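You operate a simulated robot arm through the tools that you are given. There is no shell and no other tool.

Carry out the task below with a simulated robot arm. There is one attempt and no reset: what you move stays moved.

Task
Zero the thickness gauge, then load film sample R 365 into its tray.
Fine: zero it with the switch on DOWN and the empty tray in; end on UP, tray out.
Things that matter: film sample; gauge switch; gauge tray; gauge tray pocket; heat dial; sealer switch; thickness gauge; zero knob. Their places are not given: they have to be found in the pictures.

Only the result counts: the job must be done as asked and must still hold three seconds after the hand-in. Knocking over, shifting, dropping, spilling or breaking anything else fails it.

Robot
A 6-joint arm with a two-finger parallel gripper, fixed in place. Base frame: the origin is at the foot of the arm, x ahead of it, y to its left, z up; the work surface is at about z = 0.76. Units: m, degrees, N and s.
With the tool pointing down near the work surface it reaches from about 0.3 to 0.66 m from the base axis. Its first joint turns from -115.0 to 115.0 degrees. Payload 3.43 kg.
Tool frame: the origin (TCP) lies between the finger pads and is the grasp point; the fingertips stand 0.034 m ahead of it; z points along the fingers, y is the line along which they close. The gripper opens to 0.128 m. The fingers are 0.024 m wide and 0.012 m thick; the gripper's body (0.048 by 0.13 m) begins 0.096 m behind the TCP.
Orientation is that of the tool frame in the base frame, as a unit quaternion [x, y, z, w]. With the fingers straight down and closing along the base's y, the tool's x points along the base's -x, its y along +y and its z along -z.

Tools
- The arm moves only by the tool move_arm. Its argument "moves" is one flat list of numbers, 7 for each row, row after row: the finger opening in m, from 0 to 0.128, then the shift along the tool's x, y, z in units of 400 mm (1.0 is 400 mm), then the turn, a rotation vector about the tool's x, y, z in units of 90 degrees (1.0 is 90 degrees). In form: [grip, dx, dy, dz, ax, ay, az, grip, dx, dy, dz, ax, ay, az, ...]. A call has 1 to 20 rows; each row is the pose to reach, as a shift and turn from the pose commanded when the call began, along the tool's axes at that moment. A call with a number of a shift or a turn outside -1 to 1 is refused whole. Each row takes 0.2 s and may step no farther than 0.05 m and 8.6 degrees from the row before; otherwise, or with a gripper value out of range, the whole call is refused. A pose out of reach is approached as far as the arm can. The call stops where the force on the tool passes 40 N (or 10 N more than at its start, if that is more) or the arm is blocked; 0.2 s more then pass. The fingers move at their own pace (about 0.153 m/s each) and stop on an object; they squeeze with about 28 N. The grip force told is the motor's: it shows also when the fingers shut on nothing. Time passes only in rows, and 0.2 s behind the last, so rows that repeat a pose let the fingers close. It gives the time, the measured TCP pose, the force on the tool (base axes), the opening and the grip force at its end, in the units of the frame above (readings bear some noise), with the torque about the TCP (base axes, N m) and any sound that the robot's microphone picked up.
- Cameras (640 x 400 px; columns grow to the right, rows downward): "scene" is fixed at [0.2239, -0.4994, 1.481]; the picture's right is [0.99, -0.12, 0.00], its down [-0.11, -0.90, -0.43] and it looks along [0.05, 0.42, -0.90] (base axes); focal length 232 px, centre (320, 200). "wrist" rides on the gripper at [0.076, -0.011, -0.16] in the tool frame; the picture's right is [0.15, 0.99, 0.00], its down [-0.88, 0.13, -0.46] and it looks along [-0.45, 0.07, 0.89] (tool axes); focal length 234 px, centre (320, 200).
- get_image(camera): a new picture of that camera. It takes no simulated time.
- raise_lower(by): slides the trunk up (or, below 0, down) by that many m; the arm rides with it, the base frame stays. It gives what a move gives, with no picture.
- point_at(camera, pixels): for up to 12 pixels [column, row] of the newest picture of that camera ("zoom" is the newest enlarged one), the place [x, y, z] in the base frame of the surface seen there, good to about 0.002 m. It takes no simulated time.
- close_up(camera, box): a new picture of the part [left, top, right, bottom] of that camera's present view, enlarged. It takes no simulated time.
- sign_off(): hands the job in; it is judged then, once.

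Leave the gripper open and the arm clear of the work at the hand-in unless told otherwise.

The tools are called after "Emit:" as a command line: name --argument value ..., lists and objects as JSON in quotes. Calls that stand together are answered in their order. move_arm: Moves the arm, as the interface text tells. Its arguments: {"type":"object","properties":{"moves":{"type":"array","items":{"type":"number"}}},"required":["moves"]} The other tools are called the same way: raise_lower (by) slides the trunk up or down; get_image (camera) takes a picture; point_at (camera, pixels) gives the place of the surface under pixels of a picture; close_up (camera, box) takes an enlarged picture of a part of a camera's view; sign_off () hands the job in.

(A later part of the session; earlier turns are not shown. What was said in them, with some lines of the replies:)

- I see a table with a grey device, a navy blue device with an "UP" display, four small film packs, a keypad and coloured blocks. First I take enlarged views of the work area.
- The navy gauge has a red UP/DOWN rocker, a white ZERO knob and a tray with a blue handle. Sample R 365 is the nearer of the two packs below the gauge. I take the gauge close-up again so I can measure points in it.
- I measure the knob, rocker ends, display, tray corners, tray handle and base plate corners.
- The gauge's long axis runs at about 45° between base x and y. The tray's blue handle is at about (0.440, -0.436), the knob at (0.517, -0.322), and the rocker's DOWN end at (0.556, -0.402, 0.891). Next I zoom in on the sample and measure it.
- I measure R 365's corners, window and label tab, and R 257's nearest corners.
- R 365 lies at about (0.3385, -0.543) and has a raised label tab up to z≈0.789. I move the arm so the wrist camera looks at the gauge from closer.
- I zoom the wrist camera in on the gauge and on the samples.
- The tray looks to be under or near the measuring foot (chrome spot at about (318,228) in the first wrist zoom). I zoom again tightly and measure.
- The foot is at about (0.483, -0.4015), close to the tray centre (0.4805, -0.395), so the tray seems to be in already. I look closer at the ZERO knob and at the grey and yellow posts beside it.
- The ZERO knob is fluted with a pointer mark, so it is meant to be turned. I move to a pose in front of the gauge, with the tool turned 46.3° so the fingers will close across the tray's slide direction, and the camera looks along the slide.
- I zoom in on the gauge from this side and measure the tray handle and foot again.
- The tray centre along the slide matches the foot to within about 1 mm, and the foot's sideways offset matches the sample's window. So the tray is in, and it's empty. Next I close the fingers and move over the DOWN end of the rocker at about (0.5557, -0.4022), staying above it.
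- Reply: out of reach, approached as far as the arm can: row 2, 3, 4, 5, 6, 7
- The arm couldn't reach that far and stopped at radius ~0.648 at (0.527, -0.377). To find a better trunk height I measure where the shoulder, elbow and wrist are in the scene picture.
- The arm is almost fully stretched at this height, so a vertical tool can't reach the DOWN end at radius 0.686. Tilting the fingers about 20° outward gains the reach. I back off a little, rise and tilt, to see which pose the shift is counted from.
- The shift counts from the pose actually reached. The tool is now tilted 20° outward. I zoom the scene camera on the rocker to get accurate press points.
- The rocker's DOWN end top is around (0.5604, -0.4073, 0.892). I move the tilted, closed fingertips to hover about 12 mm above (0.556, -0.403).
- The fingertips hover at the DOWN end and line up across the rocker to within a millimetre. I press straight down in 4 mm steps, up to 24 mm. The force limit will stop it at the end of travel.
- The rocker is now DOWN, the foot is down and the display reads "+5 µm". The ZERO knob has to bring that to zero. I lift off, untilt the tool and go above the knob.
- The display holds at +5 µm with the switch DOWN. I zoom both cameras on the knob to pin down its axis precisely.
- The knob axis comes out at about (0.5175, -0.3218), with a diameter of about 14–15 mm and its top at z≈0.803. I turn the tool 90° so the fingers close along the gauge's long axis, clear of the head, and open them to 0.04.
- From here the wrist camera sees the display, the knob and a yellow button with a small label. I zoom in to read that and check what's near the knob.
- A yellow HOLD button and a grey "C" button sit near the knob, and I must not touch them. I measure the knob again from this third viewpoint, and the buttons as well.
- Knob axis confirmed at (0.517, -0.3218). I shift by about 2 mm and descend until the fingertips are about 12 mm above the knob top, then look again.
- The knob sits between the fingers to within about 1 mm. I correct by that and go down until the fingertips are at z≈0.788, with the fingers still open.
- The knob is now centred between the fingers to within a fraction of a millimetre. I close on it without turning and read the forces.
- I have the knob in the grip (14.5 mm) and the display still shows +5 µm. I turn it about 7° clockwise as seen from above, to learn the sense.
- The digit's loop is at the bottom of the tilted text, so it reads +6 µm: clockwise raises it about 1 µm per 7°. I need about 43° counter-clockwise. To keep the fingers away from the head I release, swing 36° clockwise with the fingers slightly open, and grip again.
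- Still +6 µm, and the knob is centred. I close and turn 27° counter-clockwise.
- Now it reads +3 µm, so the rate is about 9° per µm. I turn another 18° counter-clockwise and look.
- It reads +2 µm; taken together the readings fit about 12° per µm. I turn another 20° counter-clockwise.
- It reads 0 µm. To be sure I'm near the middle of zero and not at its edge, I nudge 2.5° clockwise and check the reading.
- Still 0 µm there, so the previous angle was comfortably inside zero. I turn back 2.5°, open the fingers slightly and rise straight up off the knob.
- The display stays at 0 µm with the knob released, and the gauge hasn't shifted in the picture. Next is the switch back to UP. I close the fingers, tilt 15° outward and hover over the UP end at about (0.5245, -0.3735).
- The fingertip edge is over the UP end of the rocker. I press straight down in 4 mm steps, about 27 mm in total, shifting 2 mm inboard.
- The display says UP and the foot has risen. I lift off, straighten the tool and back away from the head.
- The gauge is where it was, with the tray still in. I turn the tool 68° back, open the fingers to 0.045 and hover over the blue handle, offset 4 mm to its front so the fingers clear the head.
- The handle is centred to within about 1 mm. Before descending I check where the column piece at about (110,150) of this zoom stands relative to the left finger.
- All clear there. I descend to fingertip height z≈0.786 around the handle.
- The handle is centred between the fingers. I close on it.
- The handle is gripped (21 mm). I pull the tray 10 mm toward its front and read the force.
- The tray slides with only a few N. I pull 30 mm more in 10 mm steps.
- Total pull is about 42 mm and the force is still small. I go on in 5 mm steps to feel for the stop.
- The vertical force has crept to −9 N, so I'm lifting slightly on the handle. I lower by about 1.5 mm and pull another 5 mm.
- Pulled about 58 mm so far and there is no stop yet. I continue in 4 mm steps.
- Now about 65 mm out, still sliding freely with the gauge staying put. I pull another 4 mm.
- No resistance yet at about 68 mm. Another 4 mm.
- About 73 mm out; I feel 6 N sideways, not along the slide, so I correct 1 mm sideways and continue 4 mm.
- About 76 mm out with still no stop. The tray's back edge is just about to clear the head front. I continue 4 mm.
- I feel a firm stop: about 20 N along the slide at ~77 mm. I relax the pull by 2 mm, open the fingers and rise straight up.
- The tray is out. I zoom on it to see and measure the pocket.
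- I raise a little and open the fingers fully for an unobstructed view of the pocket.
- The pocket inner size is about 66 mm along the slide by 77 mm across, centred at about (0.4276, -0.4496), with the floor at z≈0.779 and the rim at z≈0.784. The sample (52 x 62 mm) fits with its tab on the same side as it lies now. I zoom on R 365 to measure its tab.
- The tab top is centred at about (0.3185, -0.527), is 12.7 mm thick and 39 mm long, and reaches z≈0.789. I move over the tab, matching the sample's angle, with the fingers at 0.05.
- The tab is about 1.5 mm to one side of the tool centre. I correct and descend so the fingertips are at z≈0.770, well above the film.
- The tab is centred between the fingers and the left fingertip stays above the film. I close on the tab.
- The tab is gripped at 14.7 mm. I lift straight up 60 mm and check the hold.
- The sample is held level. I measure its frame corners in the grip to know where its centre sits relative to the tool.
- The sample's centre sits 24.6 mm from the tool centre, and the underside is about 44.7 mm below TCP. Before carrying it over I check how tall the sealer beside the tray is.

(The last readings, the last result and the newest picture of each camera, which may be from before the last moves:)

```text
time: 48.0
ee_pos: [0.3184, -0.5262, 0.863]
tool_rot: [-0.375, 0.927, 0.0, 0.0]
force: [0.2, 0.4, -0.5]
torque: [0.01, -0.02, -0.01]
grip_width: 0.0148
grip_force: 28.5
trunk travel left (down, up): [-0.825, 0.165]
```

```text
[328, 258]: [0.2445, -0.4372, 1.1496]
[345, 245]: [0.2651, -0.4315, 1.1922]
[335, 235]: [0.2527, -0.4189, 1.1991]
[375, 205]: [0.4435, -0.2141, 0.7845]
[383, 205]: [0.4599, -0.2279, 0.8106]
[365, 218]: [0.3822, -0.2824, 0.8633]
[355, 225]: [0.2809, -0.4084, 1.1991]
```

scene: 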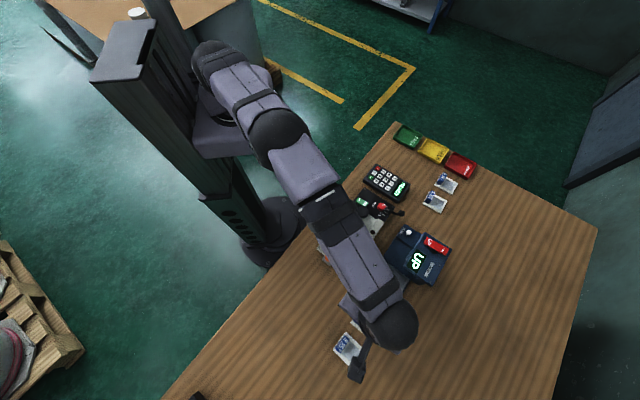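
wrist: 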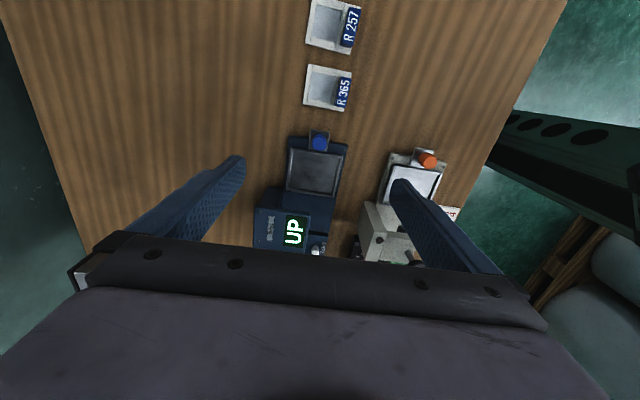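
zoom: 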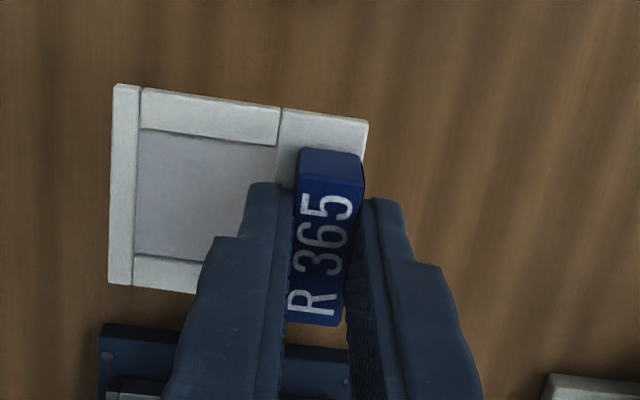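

The sealer is far enough away and below the gripper body. I carry the sample up and across to hover over the tray pocket, turned about 2° to match the tray.

Emit:
move_arm --moves '[0.006, 0, 0, -0.055, 0, 0, 0, 0.006, -0.055, 0.0015, -0.055, 0, 0, -0.004, 0.006, -0.11, 0.003, -0.055, 0, 0, -0.008, 0.006, -0.165, 0.0045, -0.055, 0, 0, -0.012, 0.006, -0.22, 0.006, -0.055, 0, 0, -0.016, 0.006, -0.275, 0.0075, -0.055, 0, 0, -0.021, 0.006, -0.3284, 0.009, -0.055, 0, 0, -0.021, 0.006, -0.3284, 0.009, -0.055, 0, 0, -0.021]'

Emit:
get_image --camera "wrist"

Emit:
close_up --camera "wrist" --box '[240, 100, 400, 230]'

```text
time: 49.8
ee_pos: [0.4129, -0.432, 0.8873]
tool_rot: [-0.39, 0.921, 0.0, 0.0]
force: [-0.7, -0.4, -1.4]
torque: [-0.02, 0.0, 0.01]
grip_width: 0.0147
grip_force: 28.4
trunk travel left (down, up): [-0.825, 0.165]
```

```text
taken
```

wrist: 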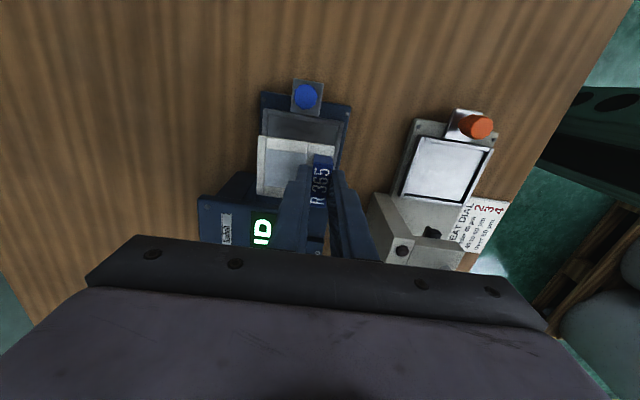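

```text
3.08 times, centred on (320, 165) of wrist
```

zoom: 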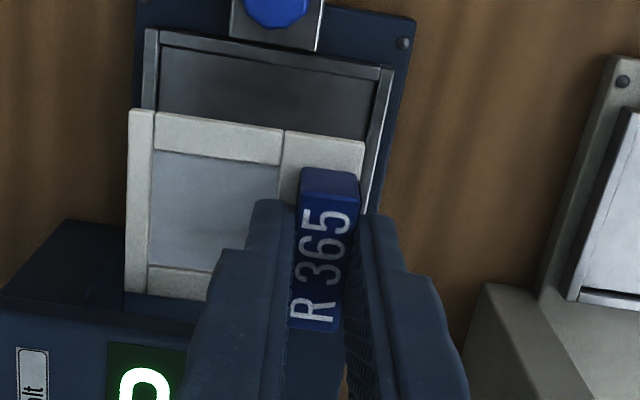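

I measure the held sample's corners and the tray rim in the same picture to compare their centres.

Emit:
point_at --camera "zoom" --pixels '[[131, 111], [363, 142], [128, 291], [150, 32], [390, 70], [160, 48], [376, 80], [145, 70], [380, 130], [275, 10], [205, 80], [300, 95]]'

```text
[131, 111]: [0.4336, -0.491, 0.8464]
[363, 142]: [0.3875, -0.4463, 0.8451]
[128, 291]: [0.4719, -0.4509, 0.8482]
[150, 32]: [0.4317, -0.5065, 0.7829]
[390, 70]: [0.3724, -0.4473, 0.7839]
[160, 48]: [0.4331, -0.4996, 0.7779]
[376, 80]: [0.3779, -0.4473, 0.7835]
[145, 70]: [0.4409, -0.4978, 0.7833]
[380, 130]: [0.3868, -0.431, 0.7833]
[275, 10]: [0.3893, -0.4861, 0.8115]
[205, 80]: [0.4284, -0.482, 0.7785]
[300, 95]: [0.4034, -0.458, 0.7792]
```

The sample centre (0.4297, -0.4486) is within about 1.3 mm of the tray centre, and the angles match. I lower it to about 2 mm above the pocket floor.

Emit:
move_arm --moves '[0.006, 0.0025, 0, 0.03, 0, 0, 0, 0.006, 0.0025, 0, 0.065, 0, 0, 0, 0.006, 0.0025, 0, 0.1, 0, 0, 0, 0.006, 0.0025, 0, 0.13, 0, 0, 0, 0.006, 0.0025, 0, 0.153, 0, 0, 0, 0.006, 0.0025, 0, 0.153, 0, 0, 0]'

Emit:
close_up --camera "wrist" --box '[230, 100, 400, 240]'

```text
time: 51.2
ee_pos: [0.4088, -0.4327, 0.8247]
tool_rot: [-0.391, 0.92, 0.0, 0.0]
force: [0.2, 0.0, -0.1]
torque: [-0.01, 0.02, 0.02]
grip_width: 0.0146
grip_force: 27.7
trunk travel left (down, up): [-0.825, 0.165]
```

```text
2.86 times, centred on (315, 170) of wrist
```

zoom: 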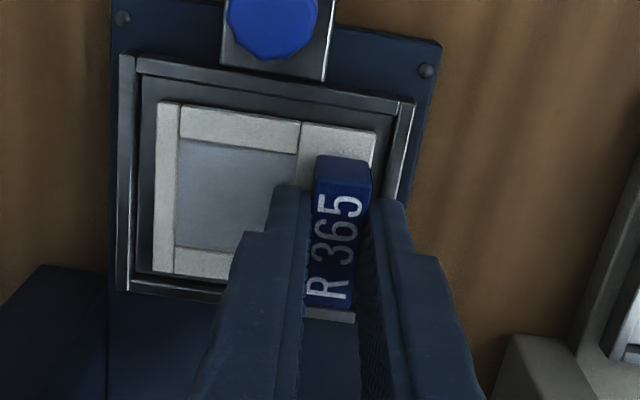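

The frame is inside the pocket outline on all visible sides. I check the heights and gaps.

Emit:
point_at --camera "zoom" --pixels '[[160, 105], [374, 133], [157, 270], [143, 80], [398, 108], [135, 284], [148, 180], [130, 180], [250, 95], [250, 75], [388, 140], [180, 282]]'

```text
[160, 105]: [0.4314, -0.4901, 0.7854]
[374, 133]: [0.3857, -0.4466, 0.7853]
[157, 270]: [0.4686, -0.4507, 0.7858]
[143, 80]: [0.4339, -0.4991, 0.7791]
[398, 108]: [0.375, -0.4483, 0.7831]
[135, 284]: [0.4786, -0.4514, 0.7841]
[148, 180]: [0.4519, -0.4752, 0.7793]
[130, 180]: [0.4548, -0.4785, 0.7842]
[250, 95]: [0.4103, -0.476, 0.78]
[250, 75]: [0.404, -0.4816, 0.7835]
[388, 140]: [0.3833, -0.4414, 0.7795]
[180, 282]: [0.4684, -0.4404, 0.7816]
```

Frame top is at z≈0.7855, so about 2 mm remain. I lower by small steps and watch the force.

Emit:
move_arm --moves '[0.006, 0, 0, 0.0025, 0, 0, 0, 0.006, 0, 0, 0.005, 0, 0, 0, 0.006, 0, 0, 0.005, 0, 0, 0]'

```text
time: 52.0
ee_pos: [0.409, -0.4323, 0.8242]
tool_rot: [-0.391, 0.92, 0.0, 0.0]
force: [1.1, 0.0, 1.6]
torque: [-0.02, 0.0, -0.01]
grip_width: 0.0149
grip_force: 27.7
trunk travel left (down, up): [-0.825, 0.165]
```

Emit:
move_arm --moves '[0.006, 0, 0, 0.0015, 0, 0, 0, 0.006, 0, 0, 0.003, 0, 0, 0, 0.006, 0, 0, 0.003, 0, 0, 0]'

Emit:
close_up --camera "wrist" --box '[230, 100, 400, 240]'

Emit:
point_at --camera "zoom" --pixels '[[160, 105], [372, 133], [158, 268], [240, 125], [350, 145], [250, 95], [250, 75]]'

```text
time: 52.8
ee_pos: [0.4085, -0.4322, 0.8238]
tool_rot: [-0.391, 0.92, -0.001, 0.0]
force: [1.0, 1.6, 9.9]
torque: [0.08, -0.02, 0.02]
grip_width: 0.015
grip_force: 27.9
trunk travel left (down, up): [-0.825, 0.165]
```

```text
2.86 times, centred on (315, 170) of wrist
```

zoom: 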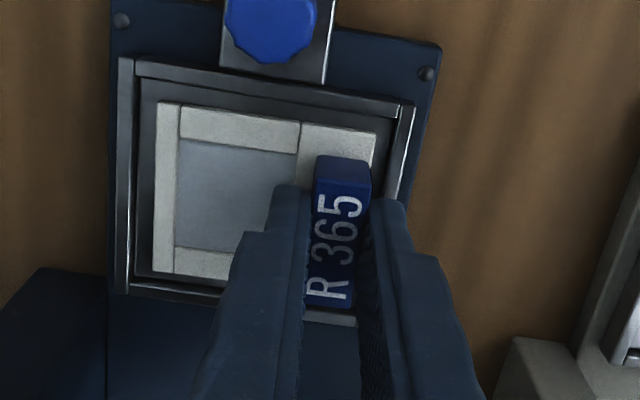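

```text
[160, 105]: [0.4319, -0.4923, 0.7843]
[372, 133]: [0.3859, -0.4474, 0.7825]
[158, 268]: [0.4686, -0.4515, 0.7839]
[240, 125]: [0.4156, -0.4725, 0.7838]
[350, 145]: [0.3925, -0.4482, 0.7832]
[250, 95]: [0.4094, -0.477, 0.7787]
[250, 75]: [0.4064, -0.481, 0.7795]
```

About 10 N of contact, so the sample rests on the pocket floor. I ease up half a millimetre, open the fingers to 0.03 and rise straight up.

Emit:
move_arm --moves '[0.006, 0, 0, -0.002, 0, 0, 0, 0.02, 0, 0, -0.002, 0, 0, 0, 0.032, 0, 0, -0.002, 0, 0, 0, 0.032, 0, 0, -0.002, 0, 0, 0, 0.032, 0, 0, -0.02, 0, 0, 0, 0.032, 0, 0, -0.06, 0, 0, 0, 0.032, 0, 0, -0.12, 0, 0, 0, 0.032, 0, 0, -0.2, 0, 0, 0, 0.032, 0, 0, -0.3, 0, 0, 0, 0.032, 0, 0, -0.3, 0, 0, 0]'

Emit:
get_image --camera "wrist"

Emit:
close_up --camera "wrist" --box '[240, 90, 360, 210]'

```text
time: 55.0
ee_pos: [0.4088, -0.4308, 0.9425]
tool_rot: [-0.39, 0.921, -0.001, 0.0]
force: [0.0, 0.2, -0.4]
torque: [-0.02, -0.02, -0.02]
grip_width: 0.0317
grip_force: 0.0
trunk travel left (down, up): [-0.825, 0.165]
```

```text
taken
```

wrist: 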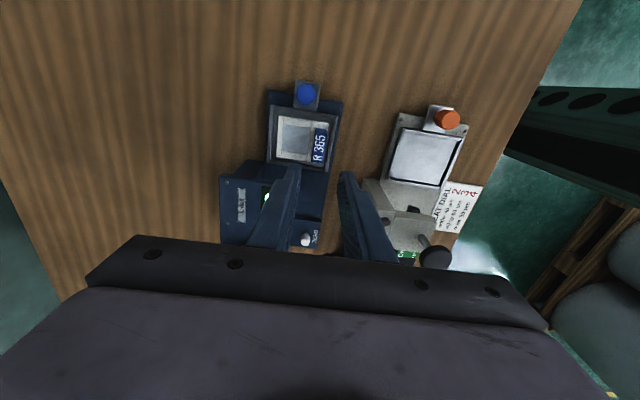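

```text
3.33 times, centred on (300, 150) of wrist
```

zoom: 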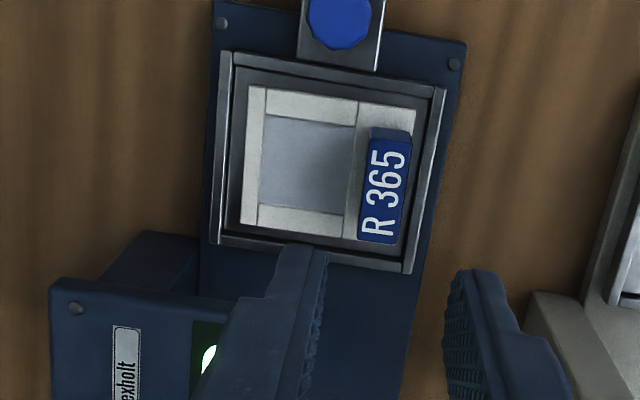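

R 365 lies flat in the pocket with its label tab on the correct side. I raise the arm, open the gripper and move clear so I can check the whole scene.

Emit:
move_arm --moves '[0.05, 0, 0, -0.1, 0, 0, 0, 0.08, 0, 0, -0.2, 0, 0, 0, 0.128, 0, 0, -0.3, 0, 0, 0, 0.128, 0.02, 0.08, -0.375, 0, 0, 0, 0.128, 0.04, 0.17, -0.42, 0, 0, 0, 0.128, 0.06, 0.26, -0.45, 0, 0, 0, 0.128, 0.08, 0.338, -0.48, 0, 0, 0, 0.128, 0.1, 0.43, -0.5, 0, 0, 0, 0.128, 0.1, 0.43, -0.5, 0, 0, 0]'

Emit:
get_image --camera "scene"

Emit:
get_image --camera "wrist"

```text
time: 57.0
ee_pos: [0.2563, -0.34, 1.1391]
tool_rot: [-0.39, 0.921, 0.0, -0.001]
force: [-0.4, -0.1, -0.6]
torque: [0.0, 0.0, -0.02]
grip_width: 0.1283
grip_force: 0.1
trunk travel left (down, up): [-0.825, 0.165]
```

```text
taken
```

scene: 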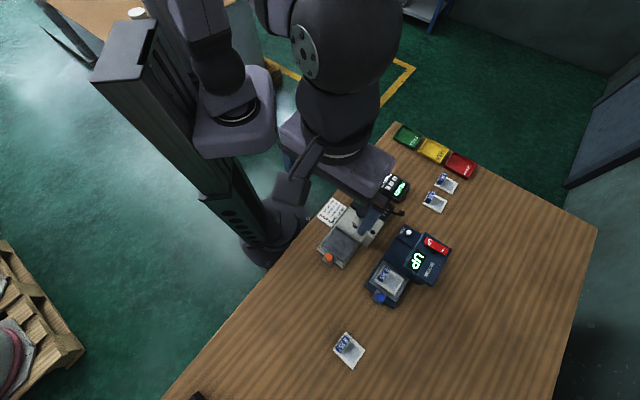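

```text
taken
```

wrist: 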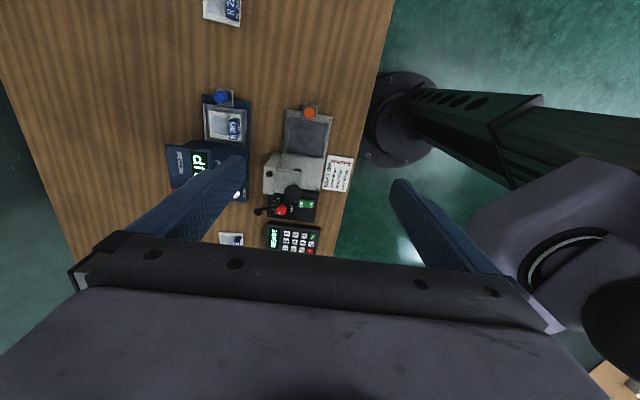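

I check the gauge, sample, tray and the surroundings in enlarged views.

Emit:
close_up --camera "scene" --box '[310, 140, 480, 270]'

Emit:
close_up --camera "scene" --box '[360, 220, 456, 310]'

Emit:
point_at --camera "zoom" --pixels '[[320, 55], [360, 185], [425, 290], [125, 292], [258, 390], [300, 25], [480, 135], [412, 97], [266, 95], [190, 210], [135, 350], [200, 280]]'

```text
3.08 times, centred on (395, 205) of scene
```

zoom: 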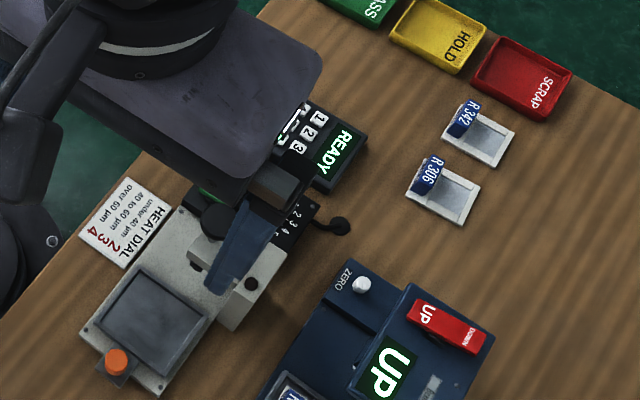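

```text
4.44 times, centred on (408, 265) of scene
```

zoom: 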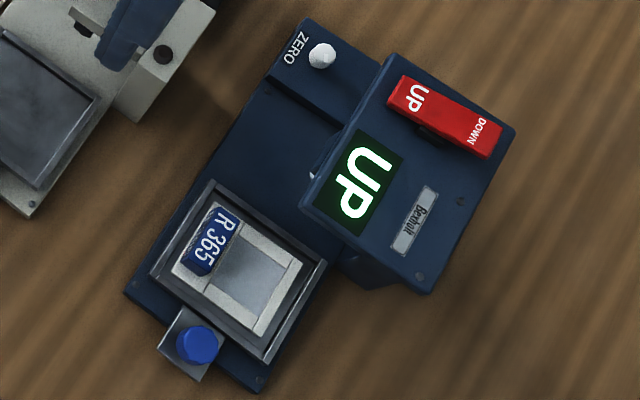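

```text
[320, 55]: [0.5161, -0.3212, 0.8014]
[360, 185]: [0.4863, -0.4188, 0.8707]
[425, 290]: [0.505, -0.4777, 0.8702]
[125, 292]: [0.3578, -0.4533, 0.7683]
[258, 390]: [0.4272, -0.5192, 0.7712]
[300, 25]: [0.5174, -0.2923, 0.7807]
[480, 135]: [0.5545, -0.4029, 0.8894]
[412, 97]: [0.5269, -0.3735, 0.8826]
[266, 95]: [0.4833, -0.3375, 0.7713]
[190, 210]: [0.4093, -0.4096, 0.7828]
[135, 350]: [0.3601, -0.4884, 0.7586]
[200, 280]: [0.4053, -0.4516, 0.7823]
```

The gauge hasn't moved, R 365 is seated in the pocket, the switch and display show UP, and the other items look undisturbed. I check once more that the tray is still fully out.

Emit:
point_at --camera "zoom" --pixels '[[197, 345], [211, 183], [326, 262], [268, 360], [151, 272], [240, 270], [300, 265], [255, 335], [178, 265], [215, 240]]'

```text
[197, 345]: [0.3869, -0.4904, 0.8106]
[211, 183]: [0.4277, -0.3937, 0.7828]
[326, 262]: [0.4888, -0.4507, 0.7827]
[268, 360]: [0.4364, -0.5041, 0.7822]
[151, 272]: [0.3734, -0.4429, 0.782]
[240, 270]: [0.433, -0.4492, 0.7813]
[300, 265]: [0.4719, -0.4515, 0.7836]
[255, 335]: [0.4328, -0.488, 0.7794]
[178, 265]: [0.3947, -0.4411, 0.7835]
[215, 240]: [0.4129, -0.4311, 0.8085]
```

The handle has moved 76.7 mm from its starting place, which matches the stop I felt, so the tray is fully out. The gauge was zeroed with DOWN set and the empty tray in. It is now on UP with R 365 loaded. The gripper is open and the arm is clear, so I hand in the job.

Emit:
sign_off

```text
The job is handed in.
```

I zeroed the thickness gauge, loaded film sample R 365 into its tray, and handed the job in. The hand-in call only confirmed receipt, so I don't have a verdict from it.

- **Zeroing:** With the switch on DOWN and the empty tray in, the display first read +5 µm. I turned the ZERO knob until it read 0 µm. It still read 0 µm after I let go of the knob, and I didn't touch the knob again.
- **Switch:** It is back on UP, and the display shows UP.
- **Tray:** It is fully out, about 77 mm from where it started, which is where I felt it stop.
- **Sample:** R 365 lies flat in the tray pocket. Its label tab is on the side that puts the film window under the measuring foot when the tray goes back in.
- **Surroundings:** The gauge is where it was at the start, and nothing else in the final pictures looked disturbed. The gripper is open and the arm is well above the work.
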